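You operate a simulated robot arm through the tools that you are given. There is no shell and no other tool. Be economical: measure what you need, move in short steps, check, and stop when the job is done.

Carry out the task below with a simulated robot arm. There is one attempt and no reset: what you move stays moved.

Task
Put the silver regulator on the top of the grey cabinet away on the top of the short bench.

Only the result counts: the job must be done as asked and must still hold three seconds after the hand-in. Knocking over, shifting, dropping, spilling or breaking anything else fails it.

Robot
A 6-joint arm with a two-finger parallel gripper, fixed in place. Base frame: the origin is at the foot of the arm, x ahead of it, y to its left, z up. Readings come in cm, rad, newtons and seconds.
With the tool pointing down near the work surface it reaches from about 16 to 58 cm from the base axis. Its first joint turns from -1.152 to 1.152 rad. Payload 2.1 kg.
Tool frame: the origin (TCP) lies between the finger pads and is the grasp point; the fingertips stand 3 cm ahead of it; z points along the fingers, y is the line along which they close. Largest opening 9.4 cm; finger width 2.8, thickness 1; the body of the gripper, 5 by 9.6 cm, starts 5.5 cm behind the TCP.
Orientation is that of the tool frame in the base frame, as [roll, pitch, yaw] about the fixed x, y, z axes, in that order (R = Rz(yaw) Ry(pitch) Rx(roll)). With the fingers straight down and closing along the base's y, the tool's x points along the base's -x, its y along +y and its z along -z.

Tools
- The arm moves only by the tool step_arm. Its argument "commands" is a list of rows, each an object of numbers (a shift or turn left out is 0, a gripper value left out holds the last): "ax", "ay", "az": the turn, a rotation vector about the tool's x, y, z in degrees; "tx", "ty", "tz": the shift along the tool's x, y, z in cm; "jaw": the gripper command, from -1 (fully open) to 1 (shut), values between in proportion. In form: [{"ax": .., "ay": .., "az": .., "tx": .., "ty": .., "tz": .., "jaw": ..}, ...]. A call has 1 to 10 rows; each row shifts and turns the commanded pose from where the row before left it, along the tool's axes as they then stand. Rows are played at 5 a second. More than 5 cm and 0.15 rad between two rows, or a gripper value outside its range, and nothing of the call is played. A pose out of reach is approached as far as the arm can. The call stops where the force on the tool passes 40 N (or 10 N more than at its start, if that is more) or the arm is blocked; 0.2 s more then pass. The fingers move at their own pace (about 7.2 cm/s each) and stop on an object; they squeeze with about 36 N. The grip force told is the motor's: it shows also when the fingers shut on nothing. Time passes only in rows, and 0.2 s behind the last, so rows that do not move let the fingers close. It gives the time, the measured TCP pose, the force on the tool (base axes), the opening and the grip force at its end, in the units of the frame above (readings bear some noise).
- Cameras (640 x 400 px; columns grow to the right, rows downward): "scene" is fixed at [5.19, -36.62, 50.21]; the picture's right is [0.82, -0.58, 0.00], its down [-0.24, -0.35, -0.91] and it looks along [0.52, 0.74, -0.42] (base axes); focal length 359 px, centre (320, 200). "wrist" rides on the gripper at [-3.7, 0, -5.8] in the tool frame; the picture's right is [0.00, -1.00, 0.00], its down [0.97, 0.00, -0.24] and it looks along [0.24, 0.00, 0.97] (tool axes); focal length 218 px, centre (320, 200).
- get_image(camera): a new picture of that camera. The clock stands still meanwhile.
- locate(camera, pixels): there is no depth. For up to 12 entries [column, row, z] of the newest picture of that camera ("zoom" is the newest enlarged one), the place [x, y] in the base frame at which the ray of that pixel passes the height z, good to about 0.2 cm. The clock stands still meanwhile.
- inspect(camera, box): a new picture of the part [left, top, right, bottom] of that camera's present view, enlarged. The clock stands still meanwhile.
- job_done(): hands the job in; it is judged then, once.

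Keep the steps short. Do not move on a guess: measure, check each grasp and each placing, and mend mistakes. In all there are 60 turns and 22 pictures (those below and enlarged ones count). Leave the gripper open and the arm clear of the work at the hand-in unless told otherwise, and finish with a single line.

The tools are called after "Emit:" as name(argument=value, ...) on one line, values as JSON. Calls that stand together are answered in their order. step_arm: Moves the arm, as the interface text tells. Its arguments: {"type":"object","properties":{"commands":{"type":"array","items":{"type":"object","properties":{"ax":{"type":"number"},"ay":{"type":"number"},"az":{"type":"number"},"tx":{"type":"number"},"ty":{"type":"number"},"tz":{"type":"number"},"jaw":{"type":"number"}}}}},"required":["commands"]} The other tools are called the same way: get_image (camera) takes a picture; locate (camera, pixels) gives the place at which the rays of pixels pass given heights; inspect (camera, box) takes an enlarged picture of a part of a camera's view; job_done () hands the job in.

At the start:

```text
time: 0.0
position: [25.57, 13.06, 26.35]
ee_rot: [-3.141, 0.002, 3.14]
force: [0.0, -0.1, 0.4]
width: 9.4
finger_force: 0.0
```

scene: 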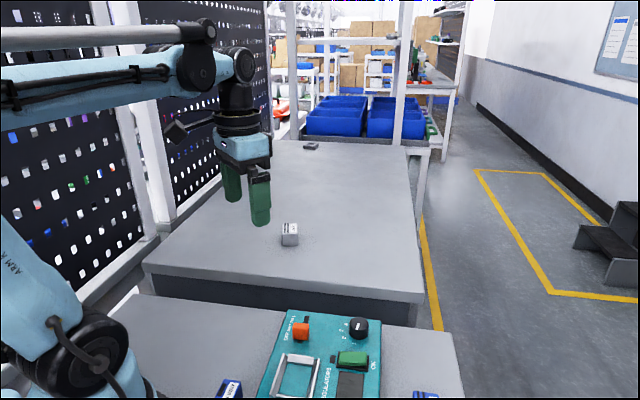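
wrist: 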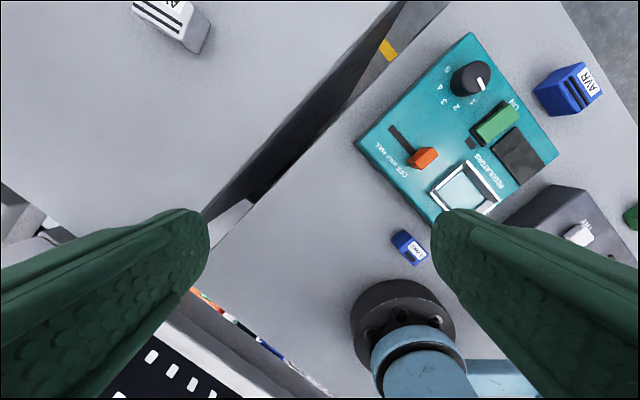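

I see a silver block on the far bench (scene 290,233) and a dark grey box with a silver thing on it at wrist (560,230). I'll enlarge both before moving.

Emit:
inspect(camera="wrist", box=[400, 140, 640, 290])

Emit:
inspect(camera="scene", box=[130, 200, 470, 400])

Emit:
locate(camera="wrist", pixels=[[170, 20, 5], [560, 235, 5], [560, 235, 12], [410, 245, 5], [568, 90, 5], [460, 130, 5], [320, 130, 5]])

Emit:
locate(camera="scene", pixels=[[290, 245, 5], [144, 266, 5], [422, 298, 5], [448, 333, 5], [134, 293, 5], [310, 150, 5], [404, 147, 5]])

```text
2.67 times, centred on (520, 215) of wrist
```

zoom: 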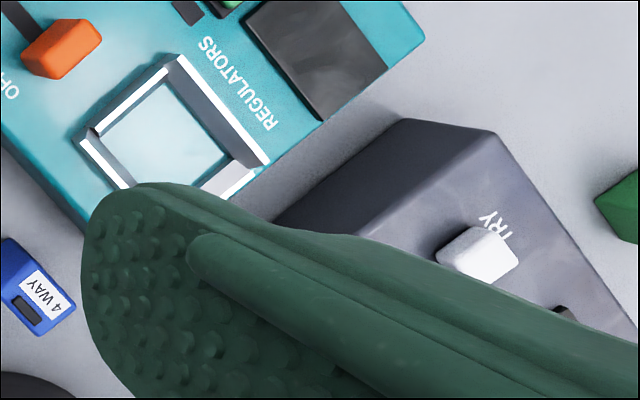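

```text
1.88 times, centred on (300, 300) of scene
```

zoom: 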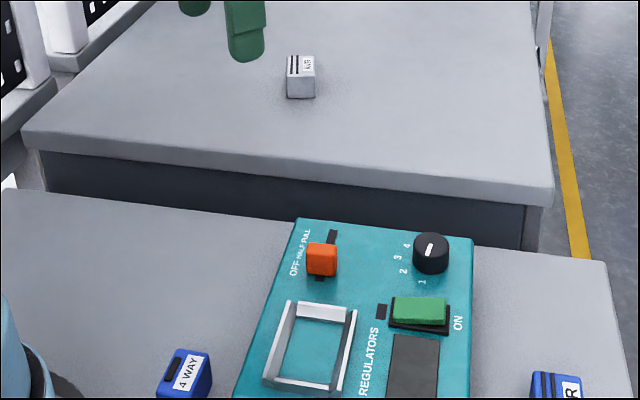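

```text
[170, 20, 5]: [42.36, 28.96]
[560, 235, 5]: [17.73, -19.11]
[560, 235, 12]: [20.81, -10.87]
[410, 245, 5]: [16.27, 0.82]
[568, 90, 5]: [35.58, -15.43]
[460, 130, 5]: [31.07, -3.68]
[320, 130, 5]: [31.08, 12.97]
```

```text
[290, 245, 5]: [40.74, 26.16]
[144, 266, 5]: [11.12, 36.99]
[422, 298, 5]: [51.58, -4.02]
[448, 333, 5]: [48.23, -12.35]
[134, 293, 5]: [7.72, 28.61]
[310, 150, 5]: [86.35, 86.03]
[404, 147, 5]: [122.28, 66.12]
```

The silver block stands on the far surface around (41,27); the dark box at right is partly hidden by the finger. I raise the hand and shift it 20 cm to the right to see the rest of the near bench.

Emit:
step_arm(commands=[{"tz": -4}, {"tz": -4}, {"ty": -4}, {"ty": -4}, {"ty": -4}, {"ty": -4}, {"ty": -4}, {"ty": -4}, {}])

Emit:
get_image(camera="wrist")

Emit:
get_image(camera="scene")

```text
time: 2.0
position: [25.61, -11.13, 33.92]
ee_rot: [3.141, 0.001, 3.14]
force: [-0.1, 0.0, -0.7]
width: 9.4
finger_force: 0.0
```

```text
17 pictures are left
```

wrist: 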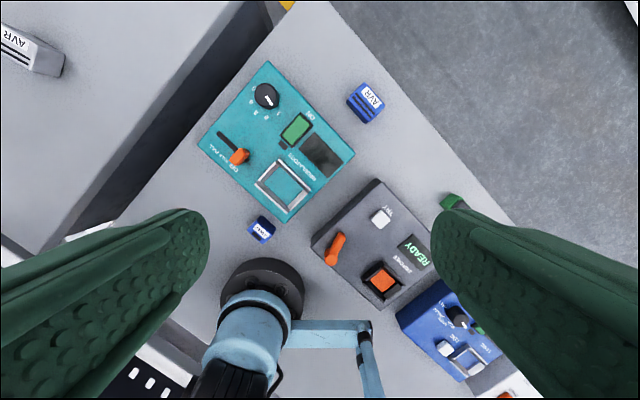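

```text
16 pictures are left
```

scene: 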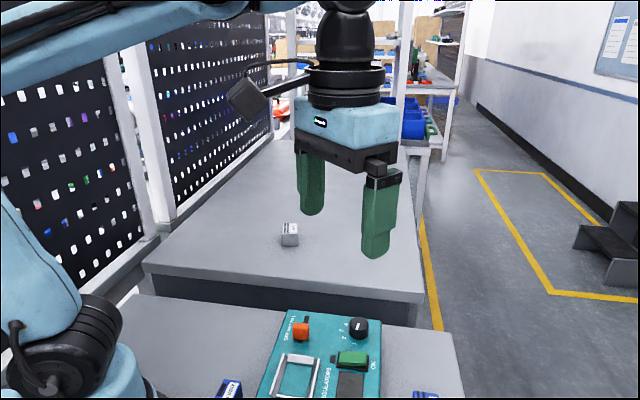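

No regulator on the dark grey machine: just buttons. Something pale stands at wrist (495,385), beyond the blue machine. I go further right and back to see it.

Emit:
step_arm(commands=[{"ty": -4}, {"ty": -4}, {"ty": -4, "tx": 3}, {"ty": -3, "tx": 3}, {"tx": 2}, {}])

Emit:
get_image(camera="wrist")

```text
time: 3.4
position: [17.29, -25.93, 34.05]
ee_rot: [3.141, 0.002, 3.14]
force: [0.0, -0.9, 0.2]
width: 9.38
finger_force: 0.2
```

```text
15 pictures are left
```

wrist: 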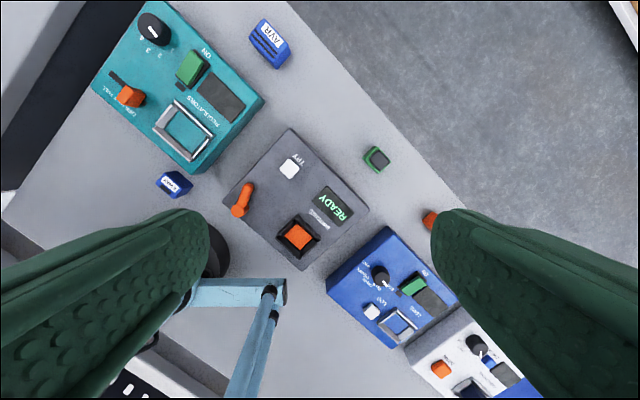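

The near bench carries a row of machines running off to the lower right. I move further along to see what else is there.

Emit:
step_arm(commands=[{"ty": -4, "tx": -2}, {"ty": -4, "tx": -2}, {"ty": -4}, {"ty": -3}, {}])

Emit:
get_image(camera="wrist")

```text
time: 4.6
position: [21.35, -41.07, 34.26]
ee_rot: [3.141, 0.002, 3.139]
force: [0.1, -0.2, -0.8]
width: 9.41
finger_force: 0.1
```

```text
14 pictures are left
```

wrist: 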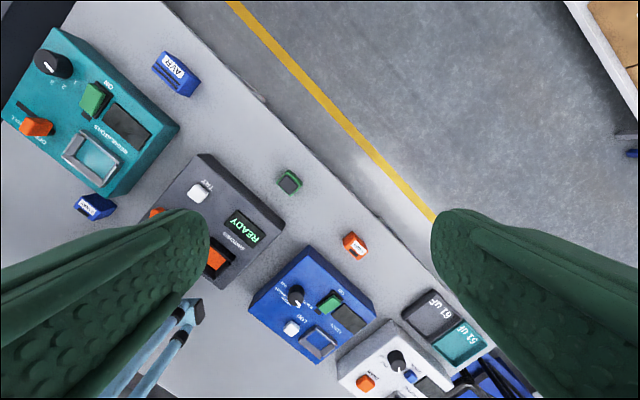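

Still only one silver regulator, on the far surface. The near bench is long. Now I go back to the left side to look at the far structure and beyond it.

Emit:
step_arm(commands=[{"ty": 5}, {"ty": 5}, {"ty": 5}, {"ty": 5}, {"ty": 5}, {"ty": 5}, {"ty": 5}, {"ty": 5}, {"ty": 5}, {"ty": 5}])

Emit:
step_arm(commands=[{"ty": 5}, {"ty": 5}, {"ty": 5}, {"ty": 3, "tx": -3}, {"tx": -3}, {}])

Emit:
get_image(camera="wrist")

Emit:
inspect(camera="scene", box=[130, 120, 450, 320])

```text
time: 6.8
position: [21.98, 9.06, 34.54]
ee_rot: [3.141, 0.002, 3.139]
force: [-0.7, -0.1, 0.1]
width: 9.42
finger_force: 0.0
```

```text
time: 8.2
position: [27.49, 26.93, 34.38]
ee_rot: [-3.141, 0.001, 3.141]
force: [0.0, -0.8, 0.4]
width: 9.39
finger_force: 0.1
```

```text
13 pictures are left
```

wrist: 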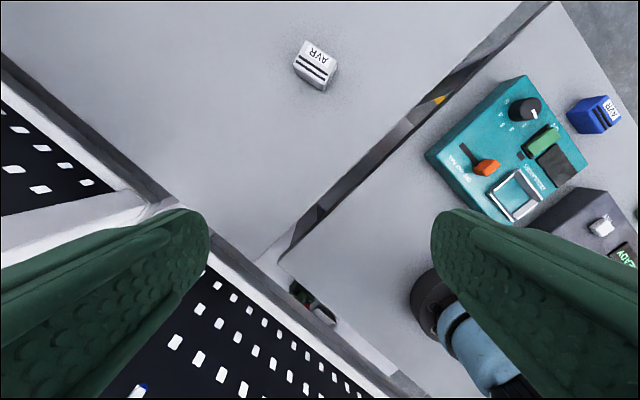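

```text
2.00 times, centred on (290, 220) of scene
```

zoom: 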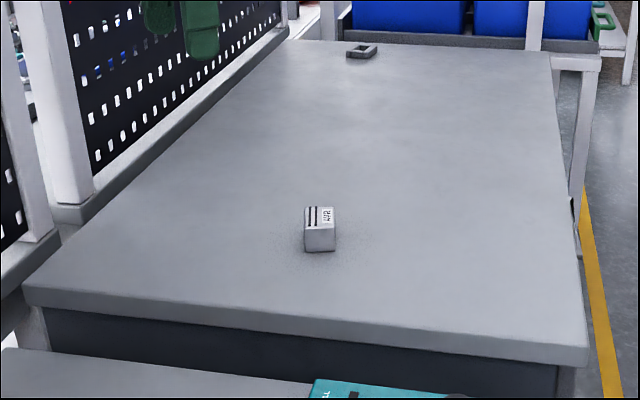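

The far structure has a closed dark front under a worktop: a cabinet by its looks. I measure its height by parallax between both cameras, using the silver block's base corners and the cabinet's near edge.

Emit:
locate(camera="wrist", pixels=[[310, 43, 5], [310, 43, 8], [310, 43, 11], [333, 60, 5], [333, 60, 8], [293, 66, 5], [293, 66, 8], [322, 90, 5], [322, 90, 8], [280, 258, 5], [260, 258, 5], [547, 3, 5]])

Emit:
locate(camera="zoom", pixels=[[306, 228, 5], [306, 228, 8], [306, 228, 11], [335, 229, 5], [335, 229, 8], [307, 207, 8], [334, 208, 8], [306, 251, 5], [335, 251, 5], [306, 251, 3], [22, 290, 5], [588, 349, 5]])

Emit:
inspect(camera="wrist", box=[250, 10, 410, 110])

```text
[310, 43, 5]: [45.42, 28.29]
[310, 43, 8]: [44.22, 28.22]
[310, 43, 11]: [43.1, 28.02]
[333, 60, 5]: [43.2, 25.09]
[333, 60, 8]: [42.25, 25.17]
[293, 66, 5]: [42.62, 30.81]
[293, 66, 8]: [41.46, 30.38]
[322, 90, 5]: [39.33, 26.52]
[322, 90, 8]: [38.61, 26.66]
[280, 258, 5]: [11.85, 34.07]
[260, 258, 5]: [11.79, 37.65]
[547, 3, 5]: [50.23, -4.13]
```

```text
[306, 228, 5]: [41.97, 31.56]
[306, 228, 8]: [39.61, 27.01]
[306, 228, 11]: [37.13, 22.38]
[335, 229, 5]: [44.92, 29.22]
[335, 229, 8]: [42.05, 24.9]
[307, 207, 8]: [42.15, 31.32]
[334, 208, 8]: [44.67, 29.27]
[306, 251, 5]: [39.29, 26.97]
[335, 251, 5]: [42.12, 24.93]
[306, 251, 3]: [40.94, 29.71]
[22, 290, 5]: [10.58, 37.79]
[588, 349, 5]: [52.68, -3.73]
```

```text
4.00 times, centred on (330, 60) of wrist
```

zoom: 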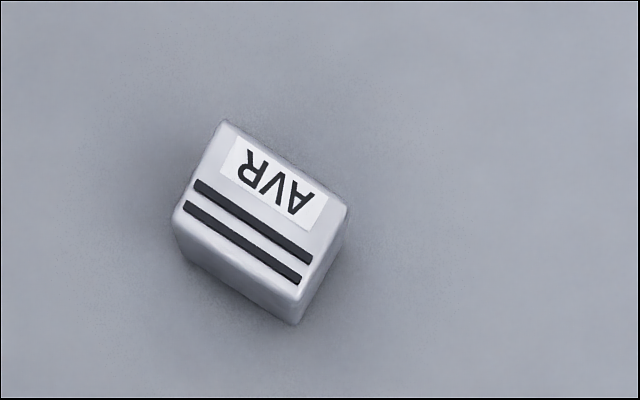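

The cabinet top is at z≈5, the block about 5 × 3.3 × 3 cm, centred near (42,28). Before choosing the target, I check the unseen right-hand end for another bench or silver regulator, and get the block's exact corners now.

Emit:
locate(camera="zoom", pixels=[[226, 120, 8], [349, 205, 8], [176, 213, 8], [300, 292, 8], [180, 243, 5], [296, 323, 5], [348, 235, 5]])

Emit:
step_arm(commands=[{"ty": -5}, {"ty": -5}, {"ty": -5}, {"ty": -5}, {"ty": -5}, {"ty": -5}, {"ty": -5}, {"ty": -5}, {"ty": -5}, {"ty": -5}])

Emit:
step_arm(commands=[{"ty": -5}, {"ty": -5}, {"ty": -5}, {"ty": -5}, {"ax": 8}, {"ax": 8}, {"ax": 8}, {}])

Emit:
get_image(camera="wrist")

```text
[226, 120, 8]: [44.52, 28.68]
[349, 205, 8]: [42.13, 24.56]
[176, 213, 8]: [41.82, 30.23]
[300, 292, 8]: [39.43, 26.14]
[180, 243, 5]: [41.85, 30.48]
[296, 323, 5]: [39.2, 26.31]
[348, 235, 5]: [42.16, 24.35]
```

```text
time: 10.4
position: [27.49, -23.16, 34.5]
ee_rot: [-3.141, 0.001, 3.141]
force: [0.1, 0.3, -0.7]
width: 9.36
finger_force: 0.0
```

```text
time: 12.2
position: [26.34, -40.14, 32.53]
ee_rot: [-2.72, 0.002, 3.14]
force: [0.6, 0.7, 1.1]
width: 9.43
finger_force: 0.1
out of reach, approached as far as the arm can: row 4
```

```text
10 pictures are left
```

wrist: 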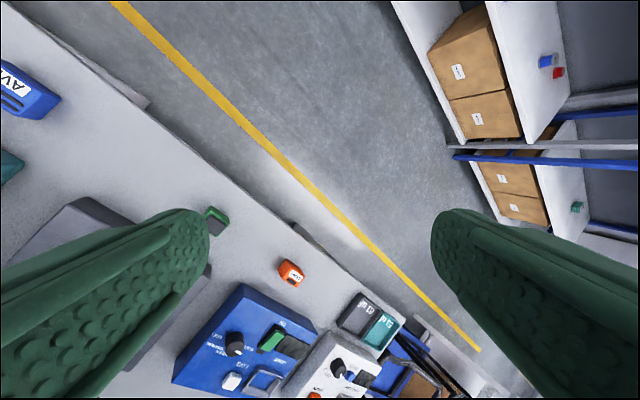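

The near bench ends around wrist (480,380); no other silver regulator or cabinet. So the far closed unit is the grey cabinet and the near bench is the short bench. I undo the tilt and go back toward the block.

Emit:
step_arm(commands=[{"ax": -8}, {"ax": -8}, {"ax": -8}, {"ty": 5}, {"ty": 5}, {"ty": 5}, {"ty": 5}, {"ty": 5}, {"ty": 5}, {}])

Emit:
step_arm(commands=[{"ty": 5}, {"ty": 5}, {"ty": 5}, {"ty": 4, "tx": -2}, {"tx": -4}, {}])

Emit:
get_image(camera="wrist")

```text
time: 14.4
position: [26.21, -9.77, 32.7]
ee_rot: [3.141, 0.0, 3.139]
force: [0.0, 0.6, -0.3]
width: 9.38
finger_force: 0.1
```

```text
time: 15.8
position: [32.91, 9.07, 32.2]
ee_rot: [-3.14, 0.002, 3.14]
force: [0.2, -0.2, 0.0]
width: 9.4
finger_force: 0.0
```

```text
9 pictures are left
```

wrist: 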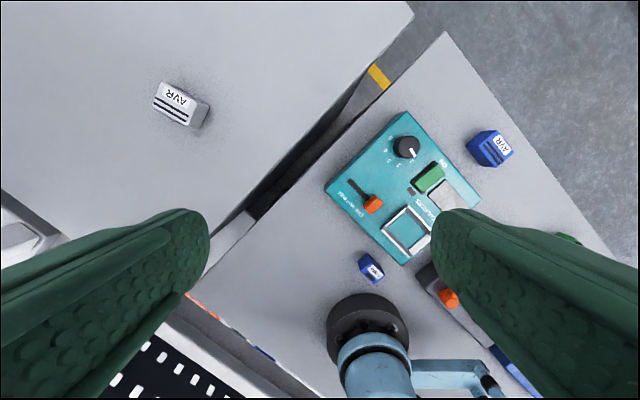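

Free bench surface lies around wrist (285,235). I check the bench height by comparing its corner (445,33 here, 448,333 in the scene) and locate the free area.

Emit:
locate(camera="wrist", pixels=[[445, 33, 5], [445, 33, 0], [285, 235, 5], [325, 185, 5], [245, 215, 5], [360, 262, 5], [385, 262, 5], [205, 280, 5], [330, 330, 5], [300, 235, 5], [383, 255, 5], [320, 115, 5]])

Emit:
locate(camera="scene", pixels=[[448, 333, 5], [448, 333, 0], [288, 310, 5], [288, 310, 8]])

```text
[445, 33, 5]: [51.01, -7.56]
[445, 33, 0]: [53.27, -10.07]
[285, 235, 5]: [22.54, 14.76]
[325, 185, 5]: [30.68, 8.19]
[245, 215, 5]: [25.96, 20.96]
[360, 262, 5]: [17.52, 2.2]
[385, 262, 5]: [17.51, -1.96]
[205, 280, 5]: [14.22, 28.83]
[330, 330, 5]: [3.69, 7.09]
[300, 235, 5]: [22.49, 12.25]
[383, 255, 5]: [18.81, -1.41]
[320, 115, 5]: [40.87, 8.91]
```

```text
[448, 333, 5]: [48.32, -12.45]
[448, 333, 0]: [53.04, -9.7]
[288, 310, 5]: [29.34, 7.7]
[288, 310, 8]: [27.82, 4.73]
```

Both rays meet at z≈0, so the near bench top is about 5 cm lower than the cabinet: it's indeed the short one. I get the free spot at z=0 and move above the block with fingers turned to close along its long side (about 60°).

Emit:
locate(camera="wrist", pixels=[[285, 235, 0], [290, 250, 0], [370, 280, 0], [325, 185, 2], [400, 265, 2], [330, 310, 0], [245, 225, 0]])

Emit:
step_arm(commands=[{"ty": 4.5, "tx": -2}, {"ty": 4.5, "tx": -2}, {"ty": 4.5, "tx": -2}, {"ty": 4.9, "tx": -3}, {"az": 7.5}, {"az": 7.5}, {"az": 7.5}, {"az": 7.5}, {"tz": 4}, {}])

```text
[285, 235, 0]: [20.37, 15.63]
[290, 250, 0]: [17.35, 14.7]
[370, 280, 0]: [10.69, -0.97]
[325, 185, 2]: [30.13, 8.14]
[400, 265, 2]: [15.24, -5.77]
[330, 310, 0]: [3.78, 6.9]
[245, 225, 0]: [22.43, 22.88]
```

```text
refused: row 4 steps farther than a row can; nothing moved
```

Row 4 was slightly too long; I split it.

Emit:
step_arm(commands=[{"ty": 4, "tx": -2}, {"ty": 4, "tx": -2}, {"ty": 4, "tx": -2}, {"ty": 4, "tx": -2}, {"ty": 2.4, "tx": -1.1}, {"az": 7.5}, {"az": 7.5}, {"az": 7.5}, {"az": 7.5}, {}])

Emit:
step_arm(commands=[{"tz": 4}, {"tz": 4}, {"tz": 4}, {}])

Emit:
get_image(camera="wrist")

```text
time: 18.0
position: [41.15, 27.29, 32.33]
ee_rot: [-3.141, 0.002, 2.615]
force: [0.3, -0.1, 1.4]
width: 9.36
finger_force: 0.1
out of reach, approached as far as the arm can: row 5
```

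```text
time: 19.0
position: [41.1, 26.97, 20.1]
ee_rot: [3.141, 0.002, 2.617]
force: [-0.8, 0.0, 0.6]
width: 9.4
finger_force: 0.0
```

```text
8 pictures are left
```

wrist: 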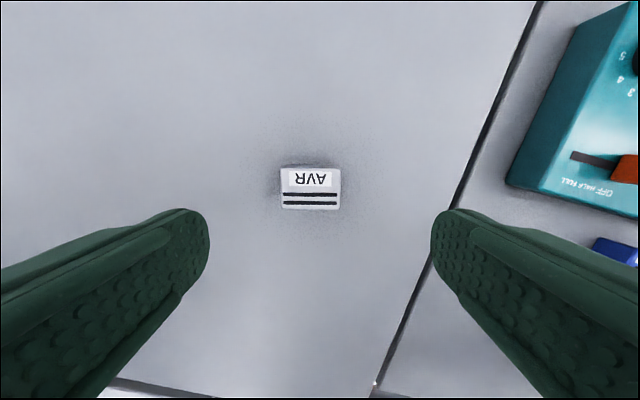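

Yaw aligns well with the block. I locate its top corners from here.

Emit:
locate(camera="wrist", pixels=[[281, 169, 8], [339, 169, 8], [281, 205, 8], [340, 206, 8]])

```text
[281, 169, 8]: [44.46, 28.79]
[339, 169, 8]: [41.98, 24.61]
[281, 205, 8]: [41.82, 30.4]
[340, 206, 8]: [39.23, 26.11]
```

Block centre (41.87, 27.48). I correct by tx −0.41, ty +0.83 and descend to z≈9.5 first.

Emit:
step_arm(commands=[{"tx": -0.41, "ty": 0.83}, {"tz": 4}, {"tz": 4}, {"tz": 2.6}, {}])

Emit:
get_image(camera="wrist")

```text
time: 20.2
position: [42.03, 27.6, 9.51]
ee_rot: [3.141, 0.001, 2.615]
force: [-0.1, -0.1, -0.4]
width: 9.41
finger_force: 0.2
```

```text
7 pictures are left
```

wrist: 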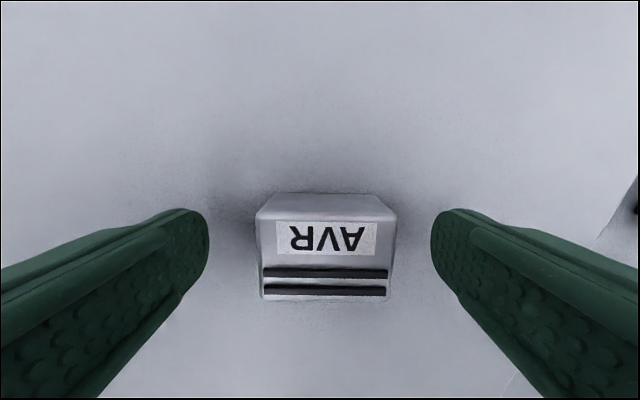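

The block is centred between the fingers. I lower another 1.1 cm and close.

Emit:
step_arm(commands=[{"tz": 1.1}, {}, {"jaw": 1}, {}, {}, {}])

```text
time: 21.6
position: [42.13, 27.66, 8.37]
ee_rot: [-3.141, 0.003, 2.615]
force: [0.0, -0.3, 0.4]
width: 5.4
finger_force: 36.0
```

Gripped at 5.4 cm width with 36 N. I lift and check.

Emit:
step_arm(commands=[{"tz": -2}, {"tz": -4}, {"tz": -4}, {}])

Emit:
get_image(camera="wrist")

```text
time: 22.6
position: [41.96, 27.76, 18.1]
ee_rot: [-3.141, 0.001, 2.615]
force: [0.1, -0.1, -0.8]
width: 5.36
finger_force: 36.0
```

```text
6 pictures are left
```

wrist: 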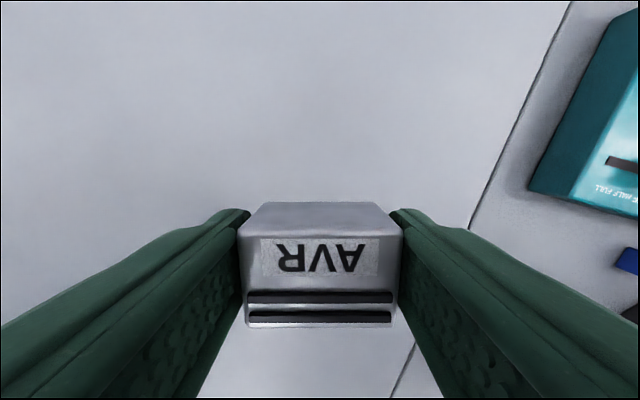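

Held level and firm. I carry it at z≈18 to above the free bench spot (21, 14).

Emit:
step_arm(commands=[{"tx": 1.89, "ty": -3.73}, {"tx": 1.89, "ty": -3.73}, {"tx": 1.89, "ty": -3.73}, {"tx": 1.89, "ty": -3.73}, {"tx": 1.89, "ty": -3.73}, {"tx": 1.89, "ty": -3.73}, {}])

Emit:
get_image(camera="wrist")

```text
time: 24.2
position: [21.19, 13.92, 18.31]
ee_rot: [3.141, 0.001, 2.615]
force: [-0.4, 0.8, -0.4]
width: 5.37
finger_force: 35.9
```

```text
5 pictures are left
```

wrist: 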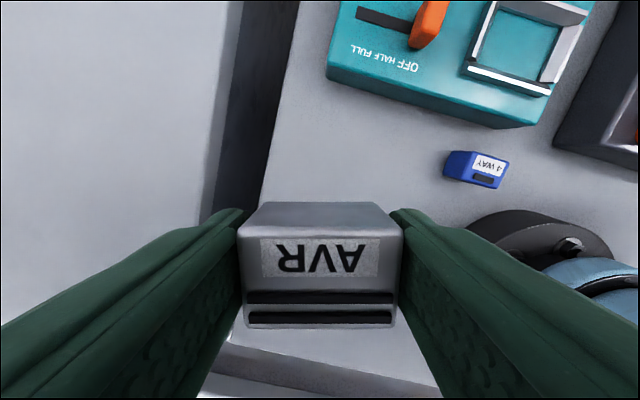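

The bench spot is ahead. I check clearances: cabinet edge, bench rear edge, blue block and arm foot.

Emit:
locate(camera="wrist", pixels=[[238, 50, 5], [215, 150, 5], [275, 130, 0], [262, 180, 0], [240, 345, 0], [430, 385, 0], [470, 225, 0], [445, 170, 0], [327, 80, 0]])

```text
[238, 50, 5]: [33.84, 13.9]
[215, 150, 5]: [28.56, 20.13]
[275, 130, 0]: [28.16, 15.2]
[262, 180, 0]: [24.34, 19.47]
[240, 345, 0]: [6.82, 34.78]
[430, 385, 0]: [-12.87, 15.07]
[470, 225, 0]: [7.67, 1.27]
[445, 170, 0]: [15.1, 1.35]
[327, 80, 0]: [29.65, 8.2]
```

Clearance is ample (6 cm to the bench edge, 9 to the cabinet). Block bottom is 3.37 cm below the TCP. I lower to z≈4.3, then feel for contact.

Emit:
step_arm(commands=[{"tz": 4}, {"tz": 4}, {"tz": 4}, {"tz": 2}, {}])

Emit:
step_arm(commands=[{"tz": 0.3}, {"tz": 0.2}, {}])

```text
time: 25.4
position: [20.92, 13.69, 4.61]
ee_rot: [-3.141, 0.0, 2.615]
force: [0.1, -0.1, -0.6]
width: 5.35
finger_force: 36.2
```

```text
time: 26.2
position: [20.89, 13.81, 3.97]
ee_rot: [-3.141, 0.001, 2.616]
force: [0.4, 0.7, -0.7]
width: 5.39
finger_force: 35.6
```

No contact yet at z 3.97; I go down in small steps.

Emit:
step_arm(commands=[{"tz": 0.2}, {"tz": 0.15}, {}])

Emit:
step_arm(commands=[{"tz": 0.1}, {"tz": 0.1}, {}])

```text
time: 27.0
position: [20.93, 13.82, 3.56]
ee_rot: [3.141, 0.002, 2.617]
force: [-0.2, 0.4, -2.0]
width: 5.4
finger_force: 35.9
```

```text
time: 27.8
position: [20.92, 13.98, 3.33]
ee_rot: [3.139, 0.002, 2.616]
force: [-2.3, -4.4, 36.2]
width: 5.36
finger_force: 36.5
```

Contact: 36 N upward at z 3.33. I ease back 0.1 cm and open the fingers.

Emit:
step_arm(commands=[{"tz": -0.1}, {}, {"jaw": -0.4}, {}, {}])

Emit:
step_arm(commands=[{"tz": -2}, {"tz": -4}, {"tz": -4}, {"tz": -4}, {"tz": -4, "jaw": -1}, {}])

Emit:
get_image(camera="wrist")

Emit:
get_image(camera="scene")

```text
time: 29.0
position: [20.93, 13.9, 3.41]
ee_rot: [-3.141, 0.002, 2.616]
force: [-0.1, 0.0, -0.2]
width: 6.57
finger_force: 0.1
```

```text
time: 30.4
position: [21.0, 14.42, 21.47]
ee_rot: [3.141, 0.0, 2.616]
force: [-0.4, 0.7, -0.7]
width: 9.4
finger_force: 0.0
```

```text
4 pictures are left
```

wrist: 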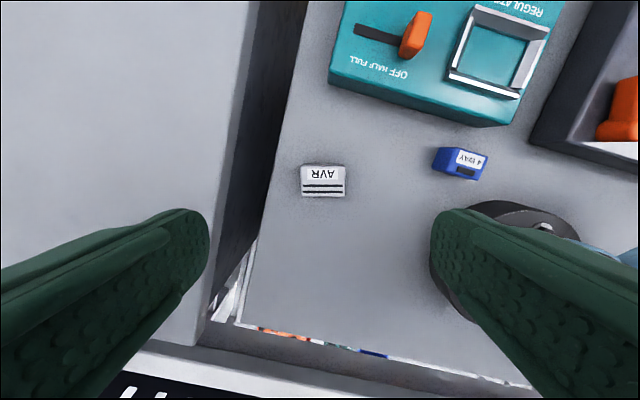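

```text
3 pictures are left
```

scene: 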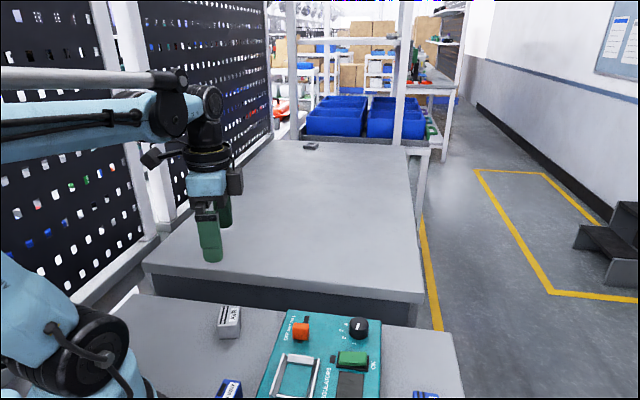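

The silver AVR lies flat on the near bench (wrist 323,180; scene 229,322). The other items I can see look untouched, and the gripper is open and clear. I hand in.

Emit:
job_done()

```text
The job is handed in.
```

I put the silver regulator (AVR) down flat on the short bench, released it, and handed the job in with the gripper open and clear; I took the short bench to be the lower near one and the grey cabinet to be the closed far unit.
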